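You operate a simulated robot arm through the tools that you are given. There is no shell and no other tool.

Carry out the task below with a simulated two-armed robot. There is one attempt and no reset: what you move stays moved.

JOB
Start the belt press, try its latch and leave it ready for single strokes.
Fine: Pump key on with a clean dry hand. Hold the down button till the display says held, then run the ram to the top, free the latch and turn the mode knob to single. The press is handed over live: pump running, latch free, display ready. Press no stroke, keep out from under the ram and pinch nothing.
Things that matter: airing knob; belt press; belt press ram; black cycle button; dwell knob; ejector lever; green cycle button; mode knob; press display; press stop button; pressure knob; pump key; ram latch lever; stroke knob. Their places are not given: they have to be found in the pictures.

Only the result counts: the job must be done as asked and must still hold three seconds after the hand-in. Knocking over, shifting, dropping, spilling or breaking anything else fails it.

ROBOT AND FRAMES
Two 7-joint arms with two-finger parallel grippers on one trunk that stands fixed in place. Base frame: the origin is at the foot of the trunk, x ahead of it, y to its left, z up. Units: mm, rad, N and s.
The left shoulder is at [50, 165, 1205], the right one opposite. With the tool pointing down near the work surface each hand reaches from about 240 to 700 mm from the base axis, measured 20 degrees to its own side. Payload 3.91 kg a hand.
The TCP of each hand is the grasp point between the finger pads, 30 mm short of the fingertips. In the tool frame z runs along the fingers and y along their closing line. The gripper opens to 110 mm. The fingers are 20 mm wide and 10 mm thick; the gripper's body (48 by 112 mm) begins 55 mm behind the TCP.
Orientation is that of the tool frame in the base frame, as a unit quaternion [x, y, z, w]. With the fingers straight down and closing along the base's y, the tool's x points along the base's -x, its y along +y and its z along -z.

CONTROLS
- The arms move only by the tool servo_tool. It takes "left_motion", "right_motion" or both (then of equal length, played together; a hand with none holds still); each is a list of rows, each a list of 3 entries, a list of its own where there are three numbers: the shift along the tool's x, y, z in mm, then the turn, a rotation vector about the tool's x, y, z in rad, then the gripper command, from -1 (fully open) to 1 (shut), values between in proportion. In form: [[[tx, ty, tz], [ax, ay, az], hand], ...]. A call has 1 to 20 rows; each row is the pose to reach, as a shift and turn from the pose commanded when the call began, along the tool's axes at that moment. Each row takes 0.2 s and may step no farther than 50 mm and 0.15 rad from the row before; otherwise, or with a gripper value out of range, the whole call is refused. Where a pose cannot be reached the arm comes as near as it can. A force on the tool above 90 N (or 10 N above the force at the start of the call, whichever is more), or a blocked arm, ends the call early, and 0.2 s more pass. The fingers move at their own pace (about 45 mm/s each) and stop on an object; they squeeze with about 21 N. The grip force told is the motor's: it shows also when the fingers shut on nothing. Time passes only in rows, and 0.2 s behind the last, so rows that repeat a pose let the fingers close. The reply holds the time, the measured pose of the TCP, the force on the tool along the base axes, the opening and the grip force, in the units named above and with some noise, with the torque about the TCP (base axes, N m) and any sound that the robot's microphone picked up.
- Cameras (640 x 400 px; columns grow to the right, rows downward): "scene" is now at [121.6, 61.1, 1411.3]; the picture's right is [0.54, -0.84, 0.00], its down [-0.22, -0.14, -0.96] and it looks along [0.81, 0.52, -0.27] (base axes); focal length 234 px, centre (320, 200). "left" rides on the left gripper at [72, -17, -103] in its tool frame; the picture's right is [0.23, 0.97, 0.00], its down [-0.76, 0.18, -0.62] and it looks along [-0.61, 0.14, 0.78] (tool axes); focal length 222 px, centre (320, 200). "right" rides on the right gripper at [72, 17, -103] in its tool frame; the picture's right is [-0.23, 0.97, 0.00], its down [-0.76, -0.18, -0.62] and it looks along [-0.61, -0.14, 0.78] (tool axes); focal length 222 px, centre (320, 200).
- grab_frame(camera): a new picture of that camera. No time passes.
- move_column(by): slides the trunk up (or, below 0, down) by that many mm; the arms and the scene camera ride with it, the base frame stays. It gives what a move gives, with no picture.
- pan_tilt(pan, tilt): turns the head with the scene camera to pan (to the left, within 1.396 rad either way) and tilt (down, from -0.506 to 1.204), counted from straight ahead of the robot. It gives what a move gives.
- pixel_to_xyz(camera, pixels): there is no depth. For up to 12 entries [column, row, z] of the newest picture of that camera ("zoom" is the newest enlarged one), the place [x, y] in the base frame at which the ray of that pixel passes the height z, good to about 3 mm, but the place of the scene camera against the robot may be out by one fixed shift of up to 25 mm in any direction. No time passes.
- inspect(camera, box): a new picture of the part [left, top, right, bottom] of that camera's present view, enlarged. No time passes.
- job_done(): hands the job in; it is judged then, once.

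Leave the grippers open and the arms clear of the work at the hand-in unless told otherwise.

The tools are called as name(argument=value, ...) on one line, values as JSON. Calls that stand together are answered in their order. servo_tool: Moves the arms, as the interface text tells. Its arguments: {"type":"object","properties":{"left_motion":{"type":"array","items":{"type":"array"}},"right_motion":{"type":"array","items":{"type":"array"}}},"required":[]} The other tools are called the same way: move_column (by) slides the trunk up or down; pan_tilt (pan, tilt) turns the head that bears the scene camera; grab_frame (camera) takes a picture; pixel_to_xyz (camera, pixels) gives the place at which the rays of pixels pass given heights; inspect (camera, box) takes an enlarged picture of a part of a camera's view; job_done () hands the job in.

At the start:

```text
clock: 0.0
left_position: [321.4, 459.8, 1338.5]
left_tcp_rot: [-0.001, 1.0, 0.0, 0.0]
left_force: [-0.9, -1.2, -0.7]
left_ft_torque: [-0.01, -0.01, 0.02]
left_width: 110.0
left_finger_force: 0.1
right_position: [350.0, 42.4, 1344.0]
right_tcp_rot: [0.0, 1.0, 0.001, 0.001]
right_force: [0.1, 0.6, 0.1]
right_ft_torque: [0.04, 0.03, 0.0]
right_width: 110.0
right_finger_force: 0.0
trunk travel left (down, up): [-425.0, 78.0]
head pan, tilt: [0.567, 0.271]
```

scene: 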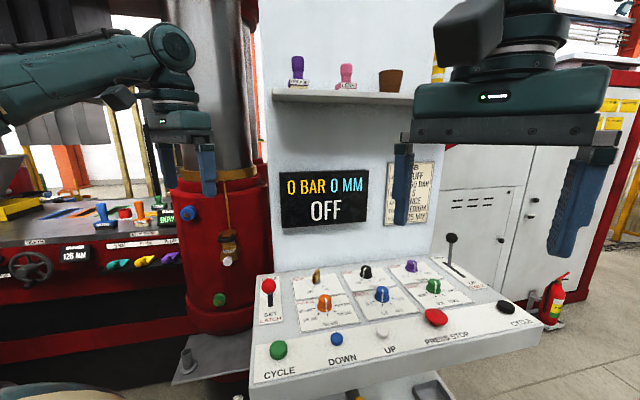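
right: 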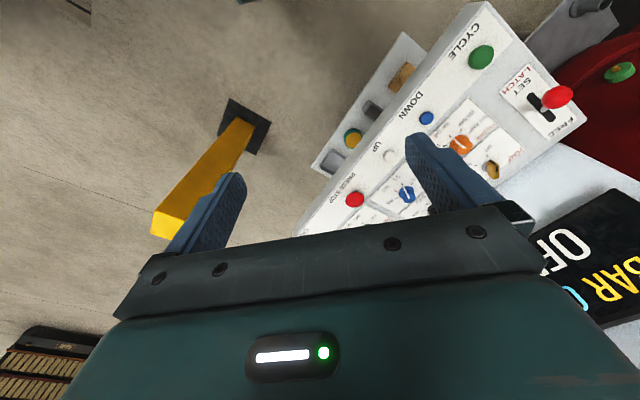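
left: 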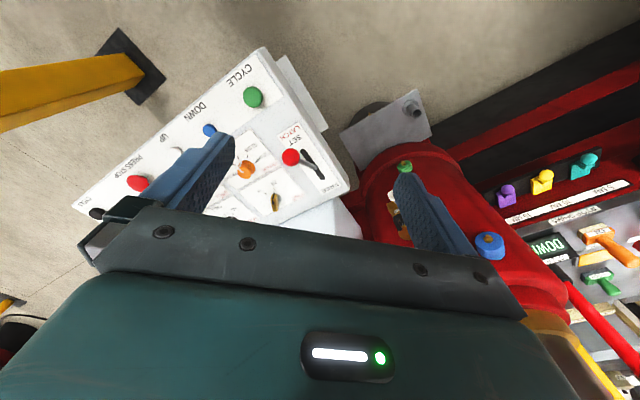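

I see a control panel with a display "0 BAR 0 MM OFF", several knobs, buttons and levers. I'll first zoom in on the panel, the display, the note and the shelf.

inspect(camera="scene", box=[240, 250, 400, 350])

inspect(camera="scene", box=[380, 220, 540, 320])

inspect(camera="scene", box=[260, 130, 460, 255])

inspect(camera="scene", box=[160, 180, 280, 255])

inspect(camera="left", box=[200, 60, 440, 240])

inspect(camera="right", box=[300, 0, 640, 240])

```text
4.00 times, centred on (320, 300) of scene
```

zoom: 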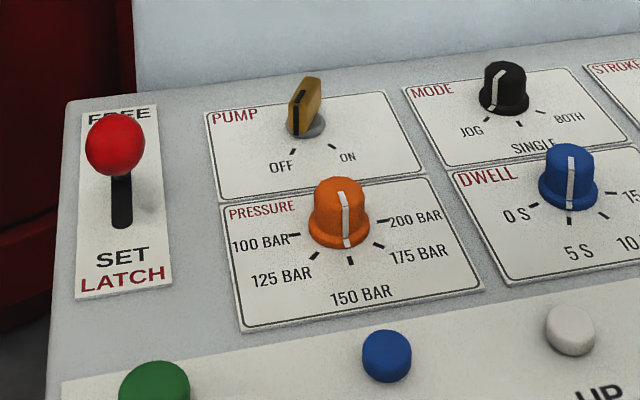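

```text
4.00 times, centred on (460, 270) of scene
```

zoom: 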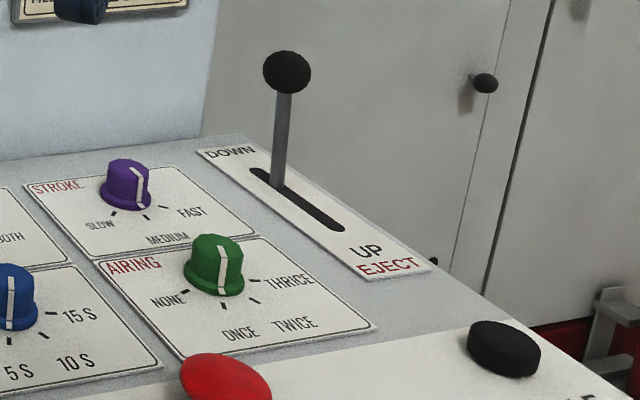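

```text
3.20 times, centred on (360, 192) of scene
```

zoom: 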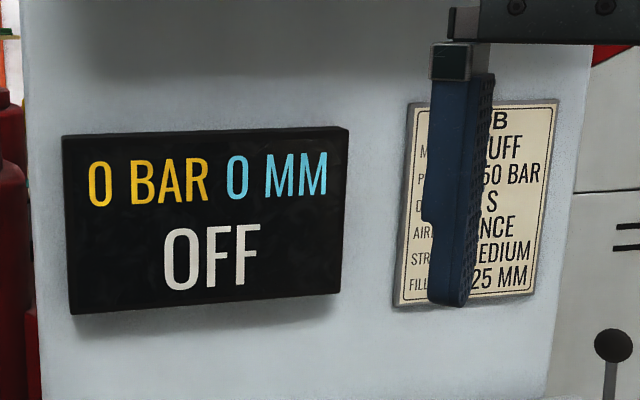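

```text
5.33 times, centred on (220, 218) of scene
```

zoom: 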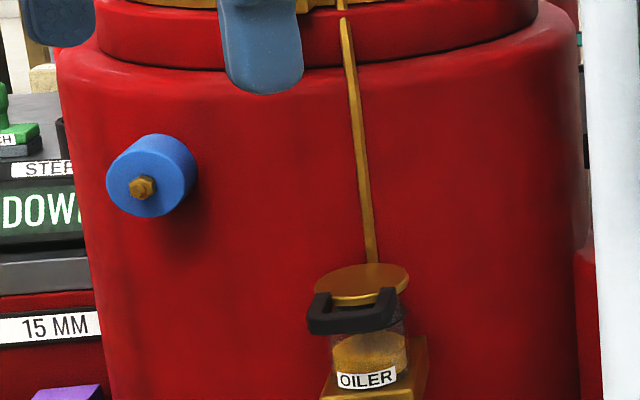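

```text
2.22 times, centred on (320, 150) of left
```

zoom: 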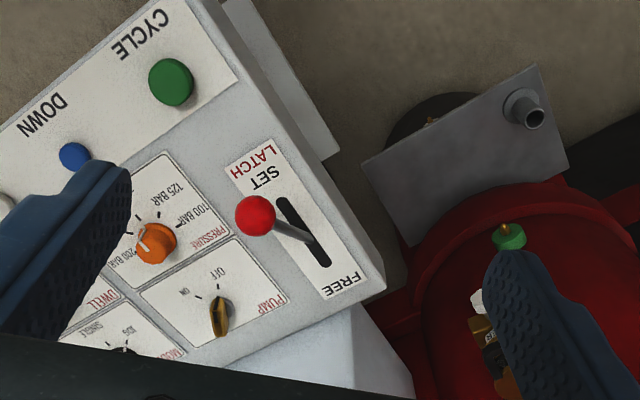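

```text
1.67 times, centred on (470, 120) of right
```

zoom: 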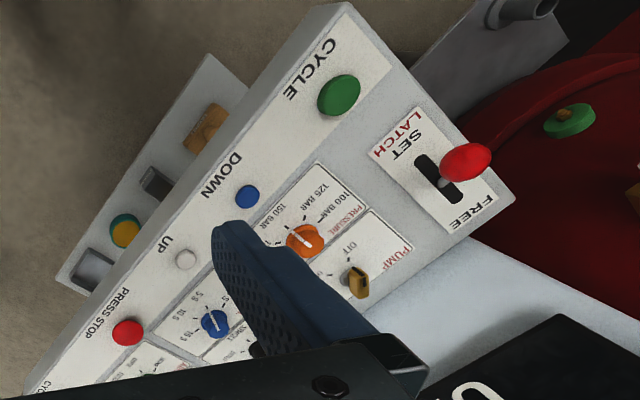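

The panel has: latch lever (red ball), pump key (OFF), pressure, mode (at JOG?), dwell, stroke, airing, eject lever, and the CYCLE/DOWN/UP/PRESS STOP/CYCLE button row. Next I look around with the head to find the ram and whatever is below and around the panel.

pan_tilt(pan=0.567, tilt=0.75)

grab_frame(camera="scene")

pan_tilt(pan=1.2, tilt=0.3)

grab_frame(camera="scene")

pan_tilt(pan=-0.3, tilt=0.3)

grab_frame(camera="scene")

pan_tilt(pan=0.7, tilt=-0.3)

grab_frame(camera="scene")

```text
clock: 0.9
left_position: [323.2, 460.1, 1339.8]
left_tcp_rot: [-0.001, 1.0, 0.0, 0.0]
left_force: [-0.5, -0.1, 0.1]
left_ft_torque: [0.0, -0.01, 0.01]
left_width: 110.0
left_finger_force: 0.1
right_position: [350.5, 42.3, 1344.4]
right_tcp_rot: [0.0, 1.0, 0.001, 0.001]
right_force: [-0.8, -1.2, 0.9]
right_ft_torque: [0.02, 0.01, -0.02]
right_width: 110.0
right_finger_force: 0.0
trunk travel left (down, up): [-425.0, 78.0]
head pan, tilt: [0.567, 0.75]
```

```text
taken
```

scene: 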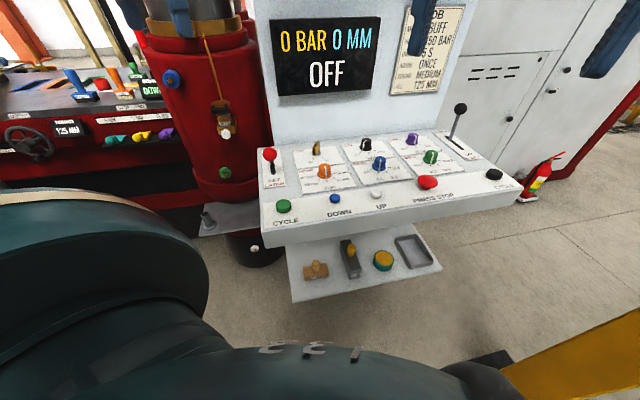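

```text
clock: 1.9
left_position: [322.5, 459.1, 1339.1]
left_tcp_rot: [-0.001, 1.0, -0.001, 0.0]
left_force: [0.9, 0.2, 0.3]
left_ft_torque: [-0.03, -0.01, -0.02]
left_width: 110.1
left_finger_force: 0.1
right_position: [350.7, 43.0, 1345.0]
right_tcp_rot: [0.0, 1.0, 0.001, 0.001]
right_force: [-0.2, 0.4, -0.7]
right_ft_torque: [0.02, 0.01, 0.01]
right_width: 110.1
right_finger_force: 0.0
trunk travel left (down, up): [-425.0, 78.0]
head pan, tilt: [1.201, 0.3]
```

```text
taken
```

scene: 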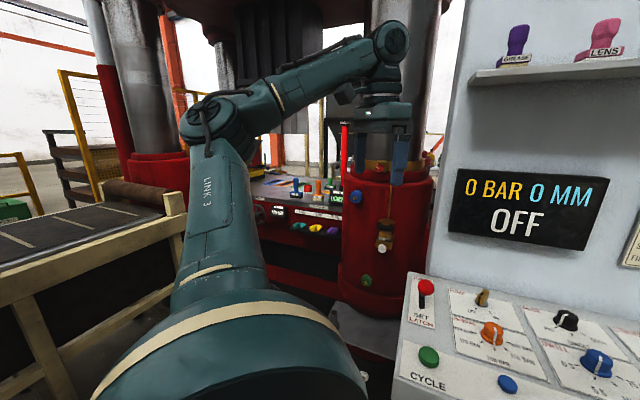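

```text
clock: 3.5
left_position: [322.4, 459.7, 1338.4]
left_tcp_rot: [-0.001, 1.0, 0.0, 0.0]
left_force: [-0.4, -0.3, -0.1]
left_ft_torque: [0.0, -0.01, 0.01]
left_width: 110.0
left_finger_force: 0.0
right_position: [349.7, 42.8, 1344.8]
right_tcp_rot: [0.0, 1.0, 0.001, 0.0]
right_force: [-0.3, -0.3, 0.3]
right_ft_torque: [0.01, 0.02, -0.01]
right_width: 109.9
right_finger_force: 0.1
trunk travel left (down, up): [-425.0, 78.0]
head pan, tilt: [-0.3, 0.3]
```

```text
taken
```

scene: 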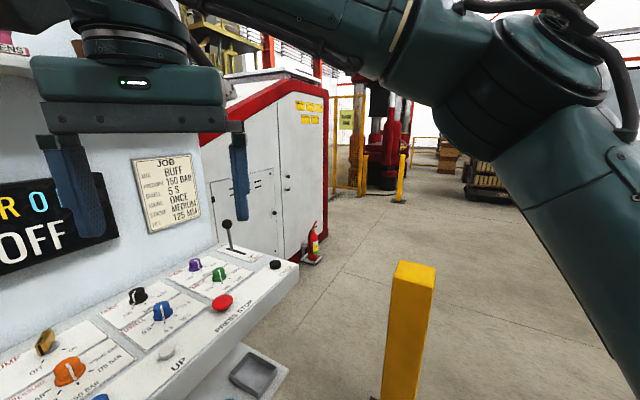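

```text
clock: 4.8
left_position: [322.3, 460.1, 1340.1]
left_tcp_rot: [-0.001, 1.0, 0.0, 0.0]
left_force: [0.0, -0.5, -0.6]
left_ft_torque: [-0.01, -0.02, 0.02]
left_width: 110.0
left_finger_force: 0.0
right_position: [349.9, 43.1, 1344.5]
right_tcp_rot: [0.0, 1.0, 0.0, 0.001]
right_force: [-0.6, 0.3, -0.4]
right_ft_torque: [0.0, 0.01, 0.01]
right_width: 110.1
right_finger_force: 0.0
trunk travel left (down, up): [-425.0, 78.0]
head pan, tilt: [0.7, -0.3]
```

```text
taken
```

scene: 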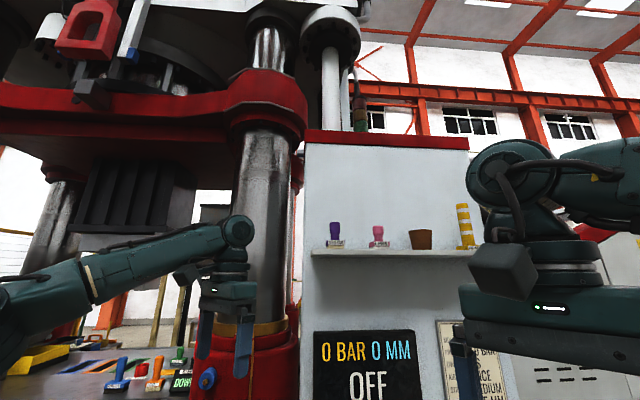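

The belt press's ram stands over the table on the left, away from the panel. The panel is free in front of me. Next I check the hands for dirt ("clean dry hand") and the tray below, and take closer pictures of the panel.

inspect(camera="right", box=[100, 120, 580, 400])

inspect(camera="left", box=[60, 120, 540, 400])

pan_tilt(pan=0.4, tilt=0.75)

inspect(camera="scene", box=[300, 220, 500, 320])

grab_frame(camera="scene")

```text
1.33 times, centred on (340, 260) of right
```

zoom: 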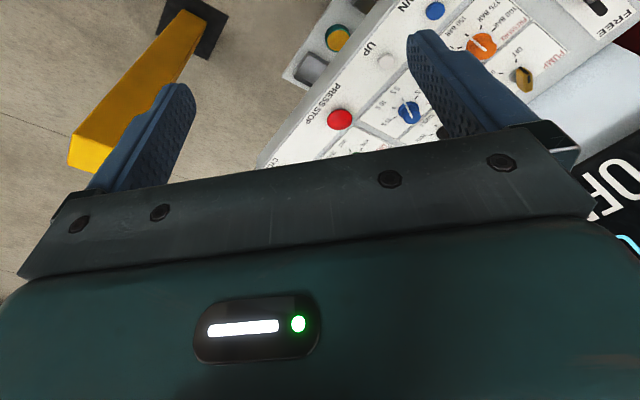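

```text
1.33 times, centred on (300, 260) of left
```

zoom: 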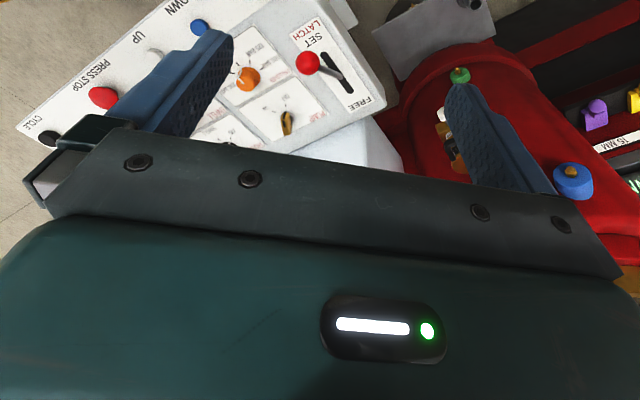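

```text
clock: 6.1
left_position: [322.0, 459.6, 1340.1]
left_tcp_rot: [-0.001, 1.0, 0.0, 0.0]
left_force: [-0.2, 0.1, -0.7]
left_ft_torque: [0.0, 0.01, -0.01]
left_width: 110.1
left_finger_force: 0.1
right_position: [350.3, 43.4, 1345.1]
right_tcp_rot: [0.0, 1.0, 0.0, 0.001]
right_force: [-0.1, 0.2, -0.2]
right_ft_torque: [-0.04, 0.0, 0.01]
right_width: 110.0
right_finger_force: 0.1
trunk travel left (down, up): [-425.0, 78.0]
head pan, tilt: [0.4, 0.75]
```

```text
3.20 times, centred on (400, 270) of scene
```

zoom: 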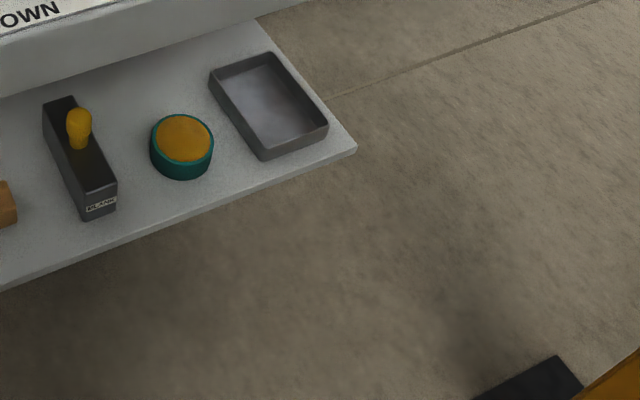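

```text
taken
```

scene: 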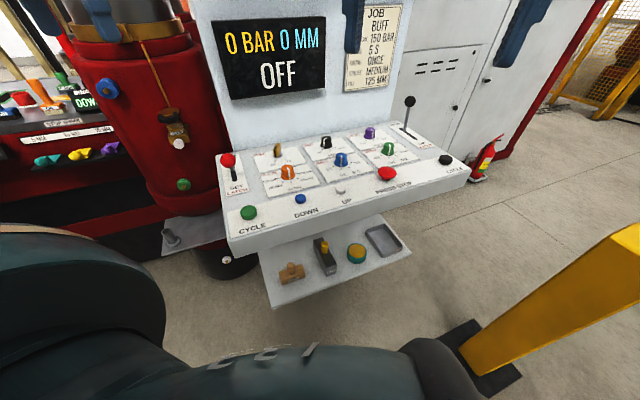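

The hands look clean and dry. Now closer views of the panel from the scene camera for the knob and latch states.

inspect(camera="scene", box=[210, 125, 370, 225])

inspect(camera="scene", box=[310, 90, 470, 190])

inspect(camera="left", box=[200, 130, 340, 220])

inspect(camera="scene", box=[200, 130, 260, 168])

```text
4.00 times, centred on (290, 175) of scene
```

zoom: 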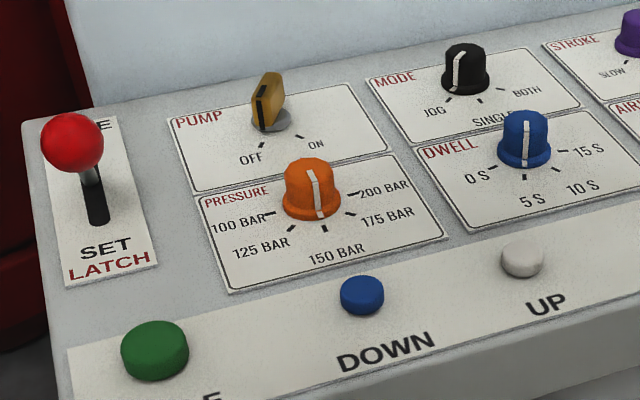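

```text
4.00 times, centred on (390, 140) of scene
```

zoom: 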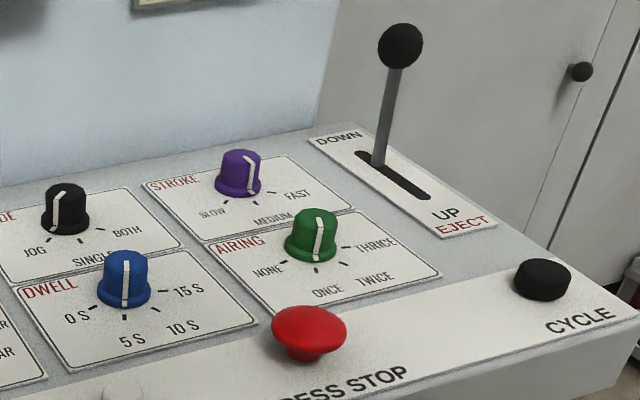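

```text
4.44 times, centred on (270, 175) of left
```

zoom: 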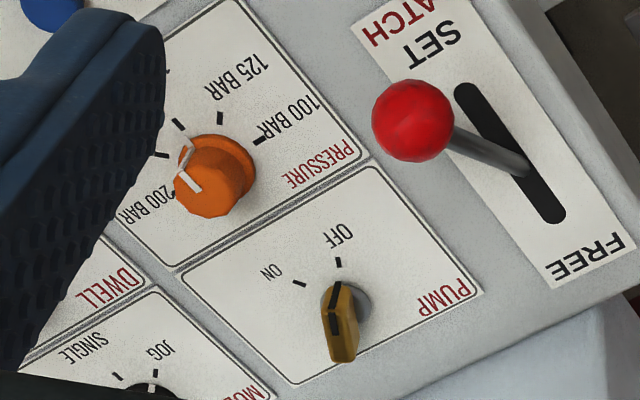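

```text
10.53 times, centred on (230, 149) of scene
```

zoom: 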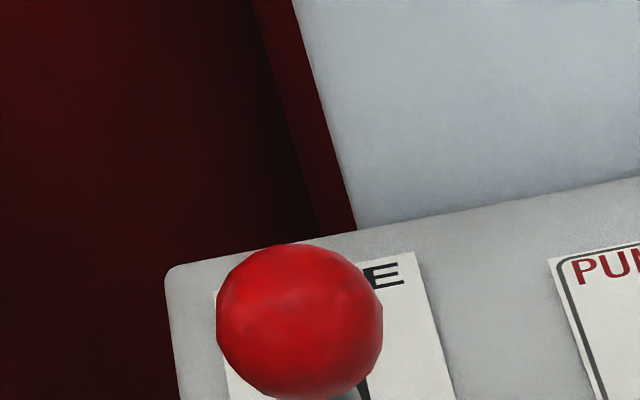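

The mode knob seems to be on JOG and the key on OFF. I need to know the latch lever's true lean, so I triangulate with the two hand cameras; first zoomed views of the latch from each.

inspect(camera="left", box=[240, 120, 360, 195])

pixel_to_xyz(camera="zoom", pixels=[[320, 200, 950], [320, 200, 1050], [0, 0, 950], [640, 0, 950], [0, 400, 950], [640, 400, 950]])

inspect(camera="right", box=[480, 50, 600, 125])

pixel_to_xyz(camera="zoom", pixels=[[320, 200, 950], [320, 200, 1050], [0, 0, 950], [640, 0, 950], [0, 400, 950], [640, 400, 950]])

```text
5.33 times, centred on (300, 158) of left
```

zoom: 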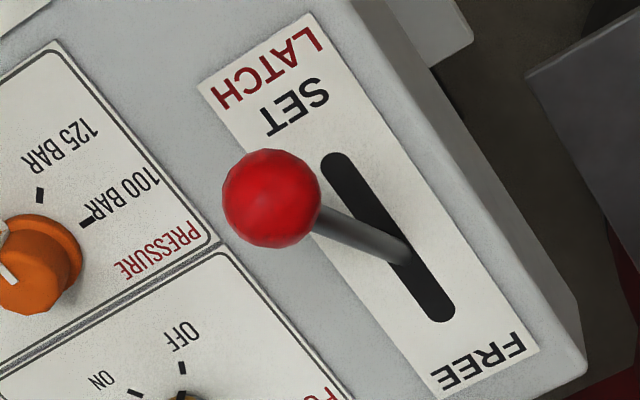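

```text
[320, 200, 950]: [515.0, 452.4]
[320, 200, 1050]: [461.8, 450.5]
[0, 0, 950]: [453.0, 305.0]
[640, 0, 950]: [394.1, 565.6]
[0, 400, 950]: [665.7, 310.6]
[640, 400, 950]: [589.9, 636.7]
```

```text
5.33 times, centred on (540, 88) of right
```

zoom: 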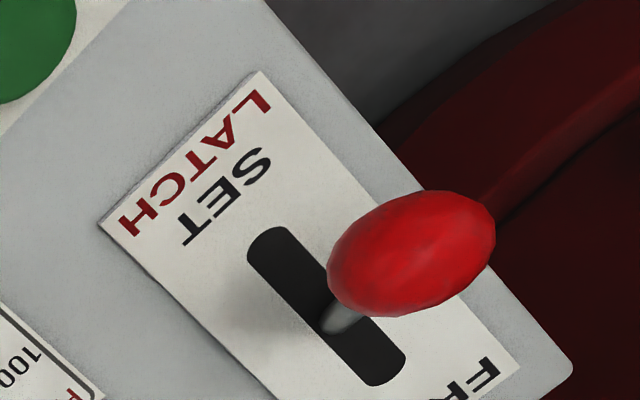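

```text
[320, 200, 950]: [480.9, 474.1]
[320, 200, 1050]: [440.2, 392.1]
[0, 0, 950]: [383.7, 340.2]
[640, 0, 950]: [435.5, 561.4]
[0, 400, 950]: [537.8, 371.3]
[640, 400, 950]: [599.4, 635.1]
```

I triangulate the latch points with both hand cameras.

pixel_to_xyz(camera="left", pixels=[[302.8, 150.5, 950], [302.8, 150.5, 1000], [322.1, 179.6, 950], [322.1, 179.6, 1000], [315, 168.3, 950], [315, 168.3, 1000], [290.8, 157.6, 950], [290.8, 157.6, 1050], [276.9, 136.4, 950], [276.9, 136.4, 1000], [298.5, 123.3, 950], [298.5, 123.3, 1000]])

pixel_to_xyz(camera="right", pixels=[[529.7, 95.5, 950], [529.7, 95.5, 1000], [553.1, 120.3, 950], [553.1, 120.3, 1000], [541.9, 111.4, 950], [541.9, 111.4, 1000], [556.9, 97.9, 950], [556.9, 97.9, 1050], [498.4, 92.7, 950], [498.4, 92.7, 1000], [528.8, 64, 950], [528.8, 64, 1000]])

```text
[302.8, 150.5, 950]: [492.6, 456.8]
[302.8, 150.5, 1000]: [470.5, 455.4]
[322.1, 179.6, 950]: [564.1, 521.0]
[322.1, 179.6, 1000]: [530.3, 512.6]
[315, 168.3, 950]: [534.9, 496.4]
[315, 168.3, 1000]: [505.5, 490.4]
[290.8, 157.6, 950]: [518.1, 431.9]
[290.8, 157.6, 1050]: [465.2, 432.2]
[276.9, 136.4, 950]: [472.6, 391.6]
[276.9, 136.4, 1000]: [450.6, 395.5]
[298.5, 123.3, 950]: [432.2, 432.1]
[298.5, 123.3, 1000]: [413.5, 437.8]
```

```text
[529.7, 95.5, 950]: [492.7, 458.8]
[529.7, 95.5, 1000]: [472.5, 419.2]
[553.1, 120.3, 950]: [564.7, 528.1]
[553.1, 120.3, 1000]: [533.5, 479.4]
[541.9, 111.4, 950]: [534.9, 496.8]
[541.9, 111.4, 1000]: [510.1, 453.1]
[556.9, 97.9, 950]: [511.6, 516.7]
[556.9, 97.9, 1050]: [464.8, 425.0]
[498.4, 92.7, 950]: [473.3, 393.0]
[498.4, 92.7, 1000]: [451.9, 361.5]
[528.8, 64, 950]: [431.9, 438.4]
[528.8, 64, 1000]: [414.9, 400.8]
```

The panel surface is near z≈954 and level; the latch ball at about (469, 432, 1042) leans toward the operator, i.e. SET. Next: locate DOWN, UP, the pump key and the mode knob with zooms of both hand cameras.

inspect(camera="right", box=[380, 90, 540, 190])

inspect(camera="left", box=[130, 110, 290, 210])

inspect(camera="right", box=[300, 130, 460, 230])

inspect(camera="left", box=[190, 170, 310, 245])

```text
4.00 times, centred on (460, 140) of right
```

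zoom: 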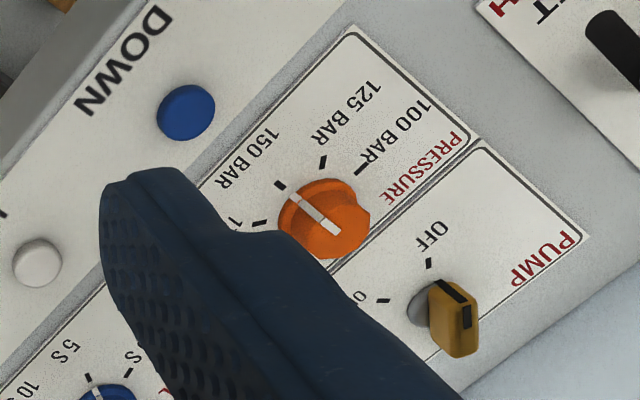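

```text
4.00 times, centred on (210, 160) of left
```

zoom: 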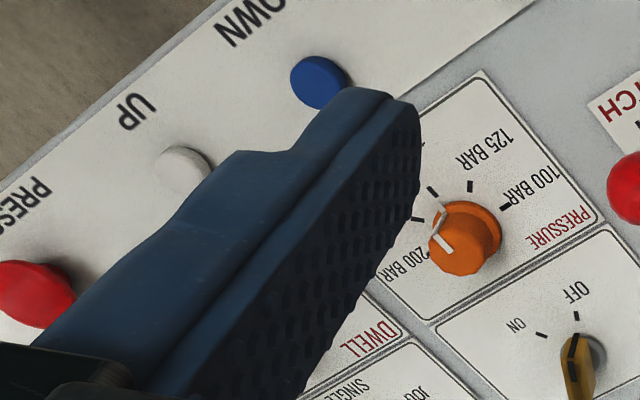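

```text
4.00 times, centred on (380, 180) of right
```

zoom: 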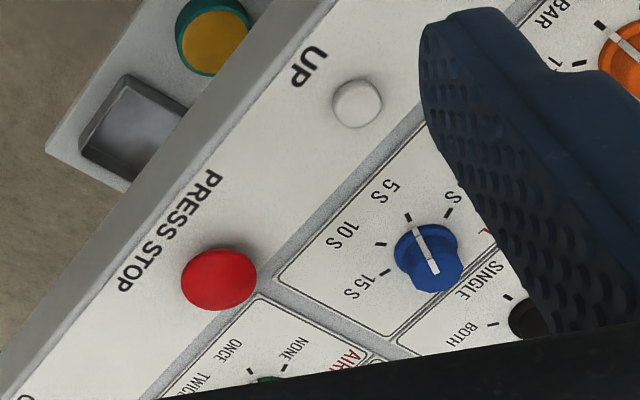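

```text
5.33 times, centred on (250, 208) of left
```

zoom: 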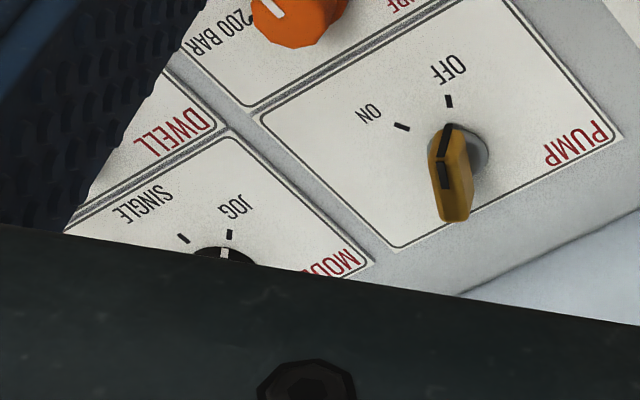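

DOWN is at about (491, 247), UP at about (564, 166), both tops near z≈960; the pump key and mode knob lie further back. I'll bring the left hand, open, higher over the panel with a 45° turn so its camera looks square at the panel's back row.

servo_tool(left_motion=[[[-28, -16, 10], [0, 0, -0.098], -1], [[-56, -32, 20], [0, 0, -0.196], -1], [[-84, -48, 30], [0, 0, -0.294], -1], [[-112, -64, 40], [0, 0, -0.392], -1], [[-140, -80, 50], [0, 0, -0.49], -1], [[-168, -96, 60], [0, 0, -0.588], -1], [[-196, -112, 70], [0, 0, -0.686], -1], [[-220, -128, 80], [0, 0, -0.785], -1]])

grab_frame(camera="left")

grab_frame(camera="scene")

```text
clock: 7.9
left_position: [544.4, 331.0, 1256.9]
left_tcp_rot: [-0.385, 0.923, 0.0, -0.001]
left_force: [-0.5, -0.6, -0.2]
left_ft_torque: [0.02, 0.01, 0.0]
left_width: 110.0
left_finger_force: 0.1
right_position: [351.0, 42.9, 1344.4]
right_tcp_rot: [0.0, 1.0, 0.0, 0.0]
right_force: [0.8, -0.4, -0.9]
right_ft_torque: [0.01, 0.03, 0.01]
right_width: 110.0
right_finger_force: 0.0
trunk travel left (down, up): [-425.0, 78.0]
head pan, tilt: [0.4, 0.75]
```

```text
taken
```

left: 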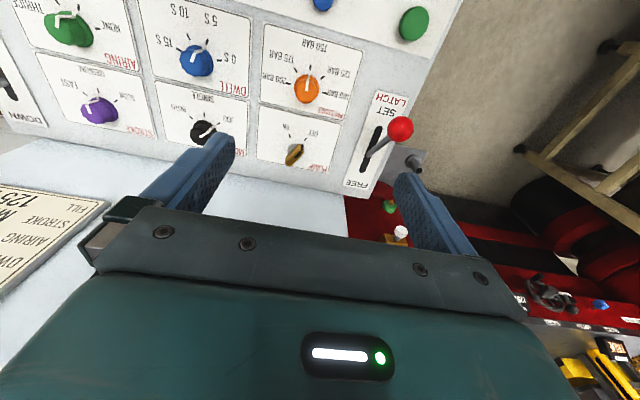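

```text
taken
```

scene: 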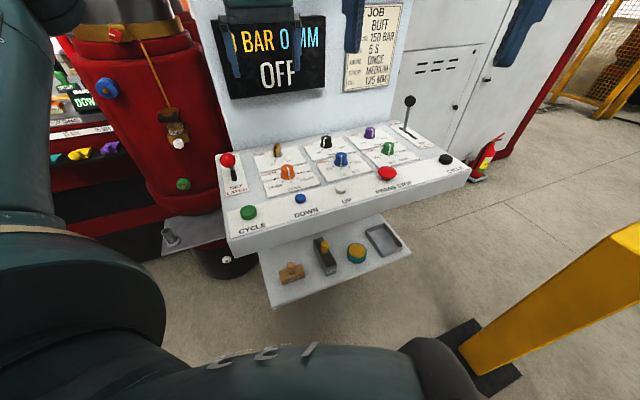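

Now the left hand's camera sees the back row well. I zoom in on the pump key, the mode knob and the rest.

inspect(camera="left", box=[250, 80, 410, 180])

inspect(camera="left", box=[140, 70, 300, 170])

pixel_to_xyz(camera="left", pixels=[[293, 155, 954], [293, 155, 984], [203, 130, 954], [203, 130, 984], [322, 4, 960], [413, 23, 960], [400, 128, 1042], [307, 88, 954], [195, 62, 954]])

```text
4.00 times, centred on (330, 130) of left
```

zoom: 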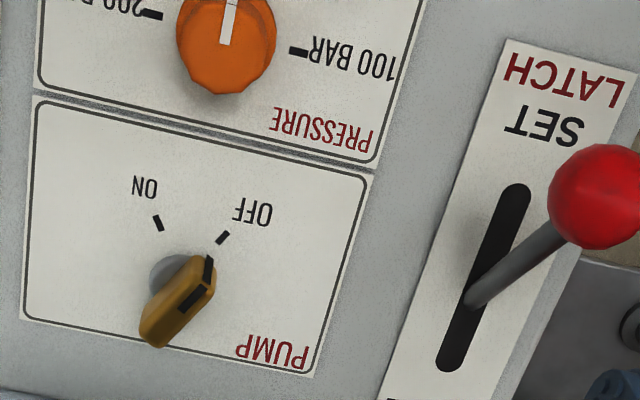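

```text
4.00 times, centred on (220, 120) of left
```

zoom: 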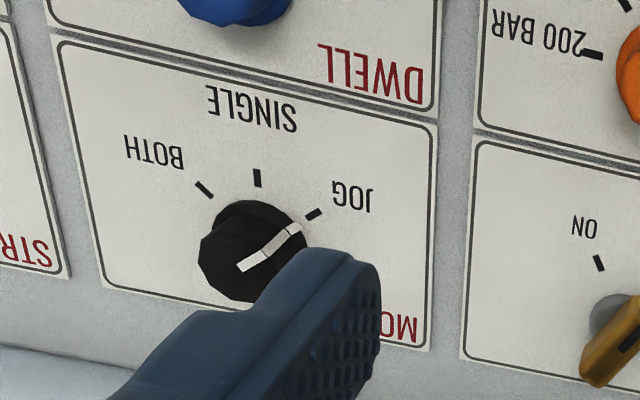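

```text
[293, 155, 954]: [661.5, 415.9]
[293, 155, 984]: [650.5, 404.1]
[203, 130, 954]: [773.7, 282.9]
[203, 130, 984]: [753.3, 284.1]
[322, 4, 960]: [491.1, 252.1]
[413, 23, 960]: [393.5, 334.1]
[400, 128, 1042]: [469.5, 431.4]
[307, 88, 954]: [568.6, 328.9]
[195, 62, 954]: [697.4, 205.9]
```

The knob geometry is clear: pump key axis at about (649, 407), slab pointing to OFF (direction ~190°), ON ~70° counter-clockwise; mode knob at about (774, 292), at JOG, SINGLE 45° further. Now a reach test: left hand, open, to above the key at z≈1110 with the fingers' closing line across the key.

servo_tool(left_motion=[[[-25.6, -4, 29], [0, 0, 0.122], -1], [[-51.2, -8, 58], [0, 0, 0.244], -1], [[-76.8, -12, 87], [0, 0, 0.366], -1], [[-102.4, -16, 116], [0, 0, 0.488], -1], [[-128, -20, 147], [0, 0, 0.61], -1], [[-128, -20, 147], [0, 0, 0.61], -1]])

grab_frame(camera="left")

grab_frame(camera="scene")

```text
clock: 9.3
left_position: [600.5, 404.7, 1112.6]
left_tcp_rot: [-0.087, 0.996, 0.0, 0.001]
left_force: [0.3, -0.1, -0.1]
left_ft_torque: [-0.02, -0.01, 0.02]
left_width: 109.9
left_finger_force: 0.1
left hand out of reach, approached as far as the arm can: row 3, 4, 5, 6
right_position: [349.8, 42.5, 1344.7]
right_tcp_rot: [-0.001, 1.0, 0.001, 0.001]
right_force: [-0.1, -0.6, -0.1]
right_ft_torque: [-0.01, -0.03, 0.02]
right_width: 109.9
right_finger_force: 0.0
trunk travel left (down, up): [-425.0, 78.0]
head pan, tilt: [0.4, 0.75]
```

```text
taken
```

left: 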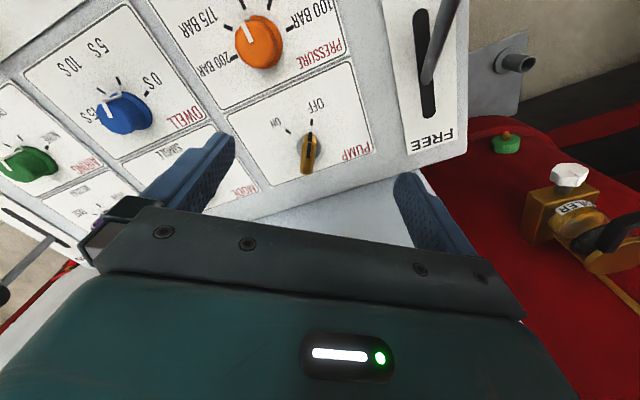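

```text
taken
```

scene: 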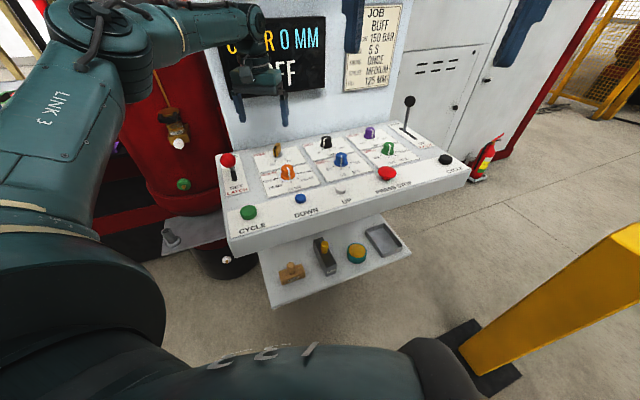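

The arm stops at (600, 405) with the tool straight down, so the tool has to lean forward for the back row. I test how reach changes with height: same far target, 60 mm lower (tips still far above the key top at ~995).

servo_tool(left_motion=[[[0, 0, 30], [0, 0, 0], -1], [[0, 0, 60], [0, 0, 0], -1], [[0, 0, 60], [0, 0, 0], -1]])

```text
clock: 10.1
left_position: [595.1, 405.6, 1052.6]
left_tcp_rot: [-0.088, 0.996, 0.0, 0.002]
left_force: [-1.2, 0.5, 0.9]
left_ft_torque: [0.02, -0.01, 0.02]
left_width: 109.9
left_finger_force: 0.1
left hand out of reach, approached as far as the arm can: row 2, 3
right_position: [349.4, 42.5, 1344.1]
right_tcp_rot: [0.0, 1.0, 0.0, 0.001]
right_force: [0.5, 0.1, 0.3]
right_ft_torque: [0.0, 0.01, -0.08]
right_width: 110.1
right_finger_force: 0.0
trunk travel left (down, up): [-425.0, 78.0]
head pan, tilt: [0.4, 0.75]
```

I now lean the tool forward by 35° (turn about tool y) while keeping the spot, to see what reach that gives.

servo_tool(left_motion=[[[0, 0, -4], [0, -0.122, 0], -1], [[0, 0, -8], [0, -0.244, 0], -1], [[0, 0, -12], [0, -0.366, 0], -1], [[0, 0, -16], [0, -0.488, 0], -1], [[0, 0, -20], [0, -0.611, 0], -1], [[0, 0, -20], [0, -0.611, 0], -1]])

grab_frame(camera="left")

grab_frame(camera="scene")

```text
clock: 11.5
left_position: [595.4, 404.8, 1071.9]
left_tcp_rot: [-0.084, 0.95, 0.027, 0.3]
left_force: [-0.7, 0.0, 0.2]
left_ft_torque: [0.01, 0.05, 0.01]
left_width: 110.2
left_finger_force: 0.1
right_position: [350.8, 42.8, 1344.1]
right_tcp_rot: [0.0, 1.0, 0.0, 0.0]
right_force: [-0.1, -0.9, 0.3]
right_ft_torque: [-0.01, 0.02, -0.03]
right_width: 109.8
right_finger_force: 0.0
trunk travel left (down, up): [-425.0, 78.0]
head pan, tilt: [0.4, 0.75]
```

```text
taken
```

left: 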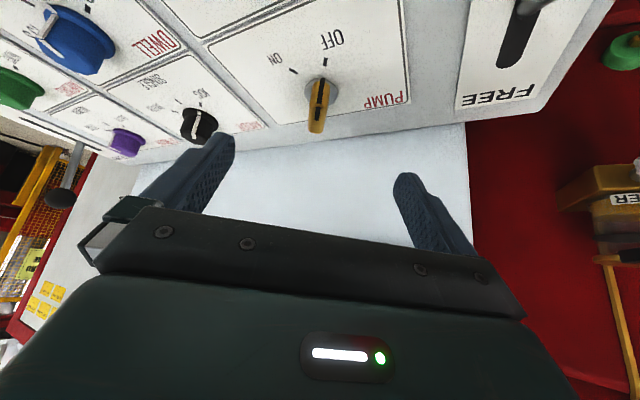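

```text
taken
```

scene: 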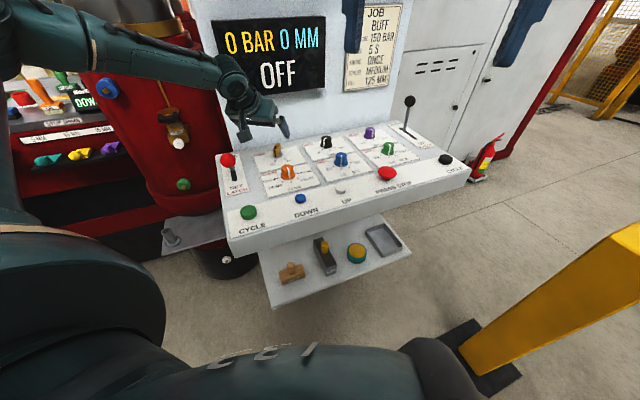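

The lean works. Next, forward to above the key (649, 407) at the same height.

servo_tool(left_motion=[[[-15, -2.4, 10], [0, 0, 0], -1], [[-30, -4.8, 20], [0, 0, 0], -1], [[-43.6, -7.2, 30.5], [0, 0, 0], -1], [[-43.6, -7.2, 30.5], [0, 0, 0], -1]])

grab_frame(camera="left")

```text
clock: 12.5
left_position: [648.7, 407.0, 1072.3]
left_tcp_rot: [-0.084, 0.95, 0.026, 0.3]
left_force: [0.1, -0.3, -1.2]
left_ft_torque: [0.0, 0.03, 0.0]
left_width: 109.8
left_finger_force: 0.0
right_position: [350.1, 42.1, 1345.6]
right_tcp_rot: [0.001, 1.0, 0.0, 0.001]
right_force: [-0.1, 0.3, 0.0]
right_ft_torque: [0.0, -0.01, -0.01]
right_width: 110.0
right_finger_force: 0.1
trunk travel left (down, up): [-425.0, 78.0]
head pan, tilt: [0.4, 0.75]
```

```text
taken
```

left: 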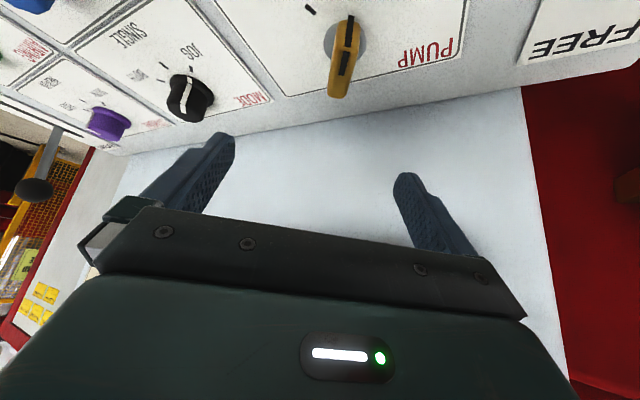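

Reached. Before gripping I rehearse the 70° turn about the vertical through this point at safe height, to be sure that the arm can do all of it.

servo_tool(left_motion=[[[0, 0, 0], [-0.078, 0, -0.111], -1], [[0, 0, 0], [-0.156, 0, -0.222], -1], [[0, 0, 0], [-0.234, 0, -0.333], -1], [[0, 0, 0], [-0.312, 0, -0.444], -1], [[0, 0, 0], [-0.39, 0, -0.555], -1], [[0, 0, 0], [-0.468, 0, -0.666], -1], [[0, 0, 0], [-0.546, 0, -0.777], -1], [[0, 0, 0], [-0.624, 0, -0.888], -1], [[0, 0, 0], [-0.701, 0, -1.0], -1], [[0, 0, 0], [-0.735, 0, -1.05], -1], [[0, 0, 0], [-0.735, 0, -1.05], -1]])

grab_frame(camera="left")

grab_frame(camera="scene")

```text
clock: 14.9
left_position: [598.8, 418.9, 1085.0]
left_tcp_rot: [-0.635, 0.712, 0.2, 0.225]
left_force: [0.2, 0.9, -0.2]
left_ft_torque: [-0.01, -0.01, 0.01]
left_width: 110.4
left_finger_force: 0.0
left hand out of reach, approached as far as the arm can: row 6, 7, 8, 9, 10, 11
right_position: [349.9, 42.5, 1344.9]
right_tcp_rot: [0.0, 1.0, 0.001, 0.0]
right_force: [0.1, 0.3, -1.1]
right_ft_torque: [0.01, -0.01, 0.0]
right_width: 109.9
right_finger_force: 0.2
trunk travel left (down, up): [-425.0, 78.0]
head pan, tilt: [0.4, 0.75]
```

```text
taken
```

left: 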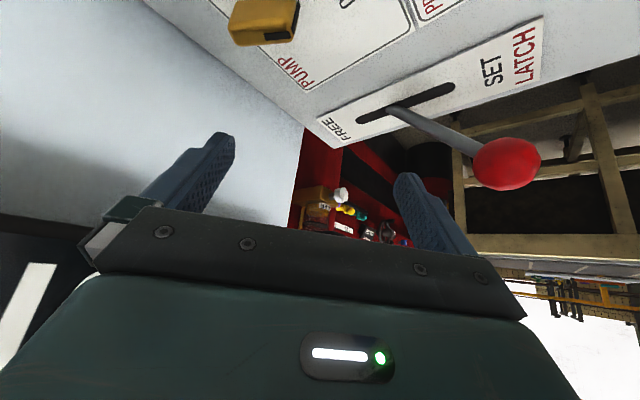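

```text
taken
```

scene: 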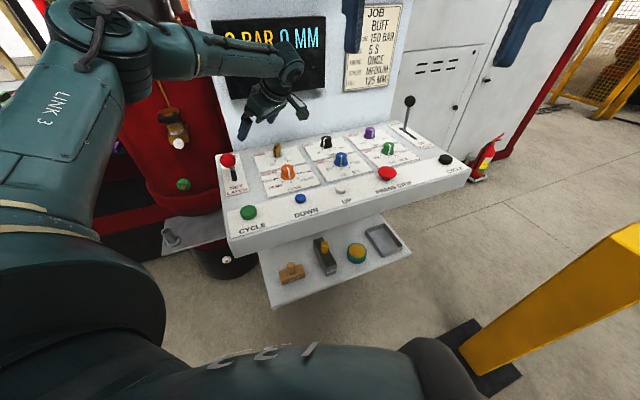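

At yaw beyond ~50° the arm runs out of reach, so I would rather push the key's wing round with closed fingers than grip it. First I check the harder reach, the mode knob: I swing the hand back to yaw ~15° at safe height.

servo_tool(left_motion=[[[6, -4, -9], [0.076, 0, 0.108], -1], [[12, -8, -18], [0.152, 0, 0.217], -1], [[18, -11, -27], [0.228, 0, 0.325], -1], [[24, -14, -36], [0.304, 0, 0.433], -1], [[30, -18, -45], [0.38, 0, 0.542], -1], [[36, -22, -54], [0.455, 0, 0.65], -1], [[42, -26, -63], [0.531, 0, 0.758], -1], [[47, -29, -71], [0.607, 0, 0.867], -1], [[50, -31, -78], [0.683, 0, 0.975], -1], [[50, -31, -78], [0.683, 0, 0.975], -1]])

```text
clock: 17.1
left_position: [620.3, 331.5, 1119.6]
left_tcp_rot: [-0.126, 0.945, 0.04, 0.299]
left_force: [0.0, 0.7, 0.0]
left_ft_torque: [0.0, 0.0, 0.0]
left_width: 109.9
left_finger_force: 0.0
right_position: [350.3, 42.6, 1344.7]
right_tcp_rot: [-0.001, 1.0, 0.001, 0.0]
right_force: [0.6, -0.4, -0.3]
right_ft_torque: [-0.03, 0.01, 0.01]
right_width: 110.3
right_finger_force: 0.0
trunk travel left (down, up): [-425.0, 78.0]
head pan, tilt: [0.4, 0.75]
```

Now the hand is at (620, 331, 1120), leaning 35°. I lean it further to 60° and go toward the mode knob's place (774, 292) at z≈1080 to see if that is in reach.

servo_tool(left_motion=[[[-15, -13, 18.7], [0, -0.073, 0], -1], [[-30, -26, 37.4], [0, -0.146, 0], -1], [[-45, -39, 56], [0, -0.219, 0], -1], [[-60, -52, 75], [0, -0.292, 0], -1], [[-75, -65, 93.7], [0, -0.365, 0], -1], [[-90.6, -77.6, 112.4], [0, -0.436, 0], -1], [[-90.6, -77.6, 112.4], [0, -0.436, 0], -1]])

grab_frame(camera="left")

grab_frame(camera="scene")

```text
clock: 18.7
left_position: [716.4, 317.5, 1101.2]
left_tcp_rot: [-0.115, 0.858, 0.066, 0.496]
left_force: [0.3, -0.2, 0.1]
left_ft_torque: [0.01, 0.04, -0.02]
left_width: 110.0
left_finger_force: 0.1
left hand out of reach, approached as far as the arm can: row 4, 5, 6, 7
right_position: [349.2, 42.1, 1343.2]
right_tcp_rot: [0.0, 1.0, 0.001, 0.002]
right_force: [0.0, -0.1, -0.7]
right_ft_torque: [0.0, -0.04, -0.01]
right_width: 110.0
right_finger_force: 0.1
trunk travel left (down, up): [-425.0, 78.0]
head pan, tilt: [0.4, 0.75]
```

```text
taken
```

left: 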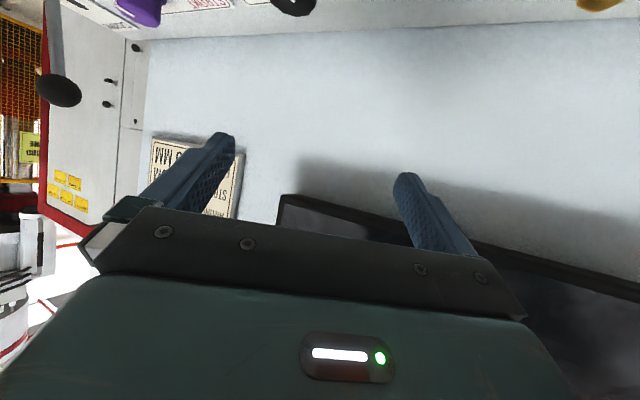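

```text
taken
```

scene: 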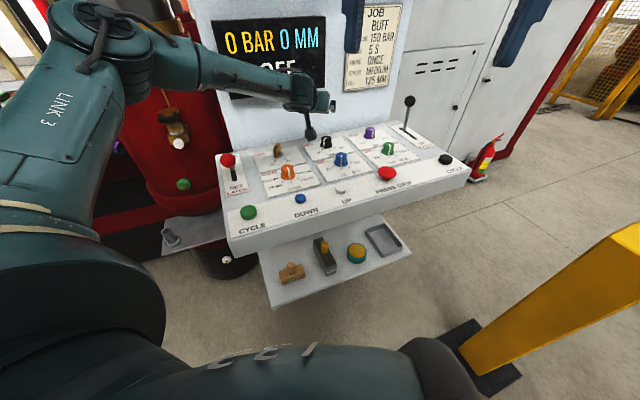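

It stops at (716, 318), short of the knob. Lowering the trunk should bring the shoulder level with the wrist and give more reach; first I lift and withdraw the hand so it stays clear when the trunk goes down.

servo_tool(left_motion=[[[-25, 0, -32], [0, 0, 0], -1], [[-50, 0, -64], [0, 0, 0], -1], [[-75, 0, -96], [0, 0, 0], -1], [[-100, 0, -127], [0, 0, 0], -1]])

move_column(by=-130)

grab_frame(camera="scene")

```text
clock: 19.7
left_position: [657.3, 303.6, 1253.1]
left_tcp_rot: [-0.116, 0.858, 0.068, 0.495]
left_force: [0.8, -0.7, 0.8]
left_ft_torque: [0.02, 0.01, 0.02]
left_width: 110.2
left_finger_force: 0.0
right_position: [349.5, 42.5, 1345.4]
right_tcp_rot: [0.0, 1.0, 0.001, 0.0]
right_force: [-0.3, 0.2, -0.4]
right_ft_torque: [-0.03, 0.03, 0.0]
right_width: 109.9
right_finger_force: 0.0
trunk travel left (down, up): [-425.0, 78.0]
head pan, tilt: [0.4, 0.75]
```

```text
clock: 21.3
left_position: [656.8, 302.3, 1122.7]
left_tcp_rot: [-0.116, 0.858, 0.067, 0.495]
left_force: [-0.1, -0.6, 0.2]
left_ft_torque: [0.01, 0.0, 0.01]
left_width: 110.1
left_finger_force: 0.1
right_position: [350.3, 41.6, 1214.5]
right_tcp_rot: [0.001, 1.0, 0.001, 0.0]
right_force: [0.3, 0.0, -0.2]
right_ft_torque: [-0.03, -0.02, 0.0]
right_width: 110.0
right_finger_force: 0.0
trunk travel left (down, up): [-295.0, 208.0]
head pan, tilt: [0.4, 0.75]
```

```text
taken
```

scene: 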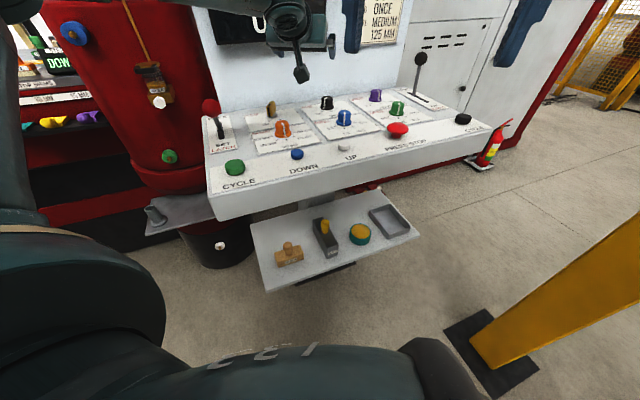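

Now forward again toward the mode knob's place at z≈1060 with the lower shoulder.

servo_tool(left_motion=[[[0, -10, 32], [0, 0, 0], -1], [[0, -20, 63], [0, 0, 0], -1], [[0, -31, 95], [0, 0, 0], -1], [[0, -40.8, 126.8], [0, 0, 0], -1], [[0, -40.8, 126.8], [0, 0, 0], -1]])

grab_frame(camera="scene")

grab_frame(camera="left")

```text
clock: 22.5
left_position: [734.3, 309.5, 1061.1]
left_tcp_rot: [-0.115, 0.859, 0.066, 0.495]
left_force: [0.2, 0.6, 0.2]
left_ft_torque: [0.02, 0.04, 0.02]
left_width: 110.1
left_finger_force: 0.2
left hand out of reach, approached as far as the arm can: row 3, 4, 5
right_position: [350.7, 42.5, 1214.5]
right_tcp_rot: [0.0, 1.0, 0.001, 0.001]
right_force: [0.4, -0.1, -1.1]
right_ft_torque: [-0.03, 0.02, 0.0]
right_width: 109.7
right_finger_force: 0.3
trunk travel left (down, up): [-295.0, 208.0]
head pan, tilt: [0.4, 0.75]
```

```text
taken
```

scene: 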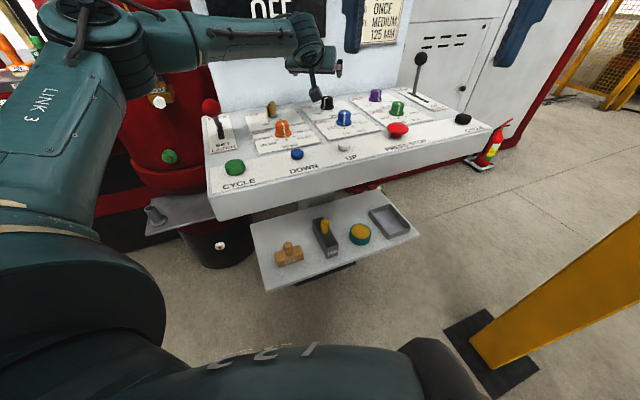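

```text
taken
```

left: 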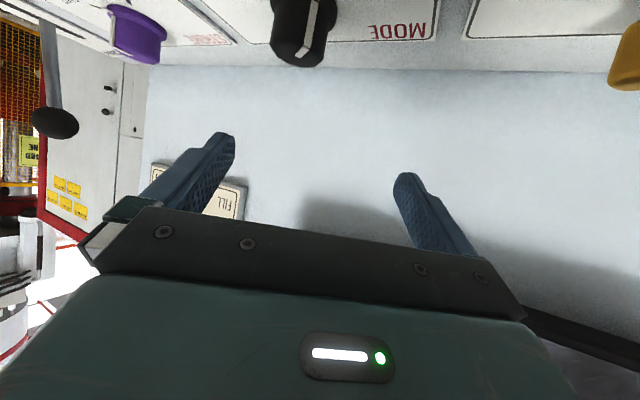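

Now 699 mm from the shoulder, still ~35 mm short, and with this roll the camera box hangs below the hand. I want to try the hand rolled by 180° (camera above), which allows a flatter lean. I lift and withdraw, then roll about tool z in steps.

servo_tool(left_motion=[[[-17, 0, -36], [0, 0, 0], -1], [[-34, 0, -72], [0, 0, 0], -1], [[-51, 0, -108], [0, 0, 0], -1], [[-67.6, 0, -143], [0, 0, 0], -1], [[-67.6, 0, -143], [0, 0, 0.14], -1], [[-67.6, 0, -143], [0, 0, 0.28], -1], [[-67.6, 0, -143], [0, 0, 0.42], -1], [[-67.6, 0, -143], [0, 0, 0.56], -1], [[-67.6, 0, -143], [0, 0, 0.7], -1], [[-67.6, 0, -143], [0, 0, 0.84], -1], [[-67.6, 0, -143], [0, 0, 0.98], -1], [[-67.6, 0, -143], [0, 0, 1.12], -1], [[-67.6, 0, -143], [0, 0, 1.26], -1], [[-67.6, 0, -143], [0, 0, 1.4], -1], [[-67.6, 0, -143], [0, 0, 1.54], -1]])

grab_frame(camera="scene")

```text
clock: 25.7
left_position: [646.6, 283.4, 1193.9]
left_tcp_rot: [0.516, 0.696, 0.394, 0.309]
left_force: [-0.4, -0.6, -0.3]
left_ft_torque: [0.01, 0.05, 0.01]
left_width: 110.0
left_finger_force: 0.2
right_position: [349.8, 41.0, 1215.1]
right_tcp_rot: [0.0, 1.0, 0.001, 0.001]
right_force: [-0.5, -0.6, -0.8]
right_ft_torque: [0.01, 0.0, 0.02]
right_width: 110.0
right_finger_force: 0.1
trunk travel left (down, up): [-295.0, 208.0]
head pan, tilt: [0.4, 0.75]
```

```text
taken
```

scene: 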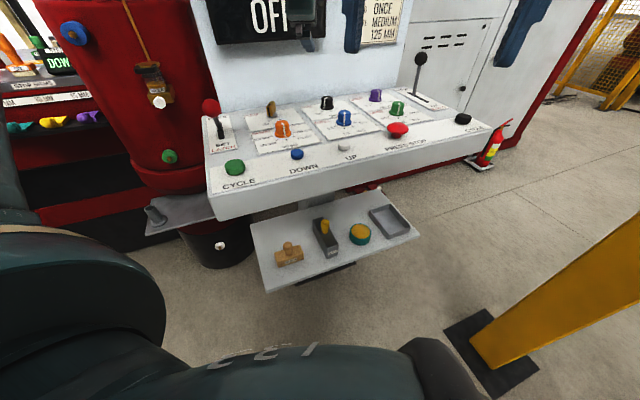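

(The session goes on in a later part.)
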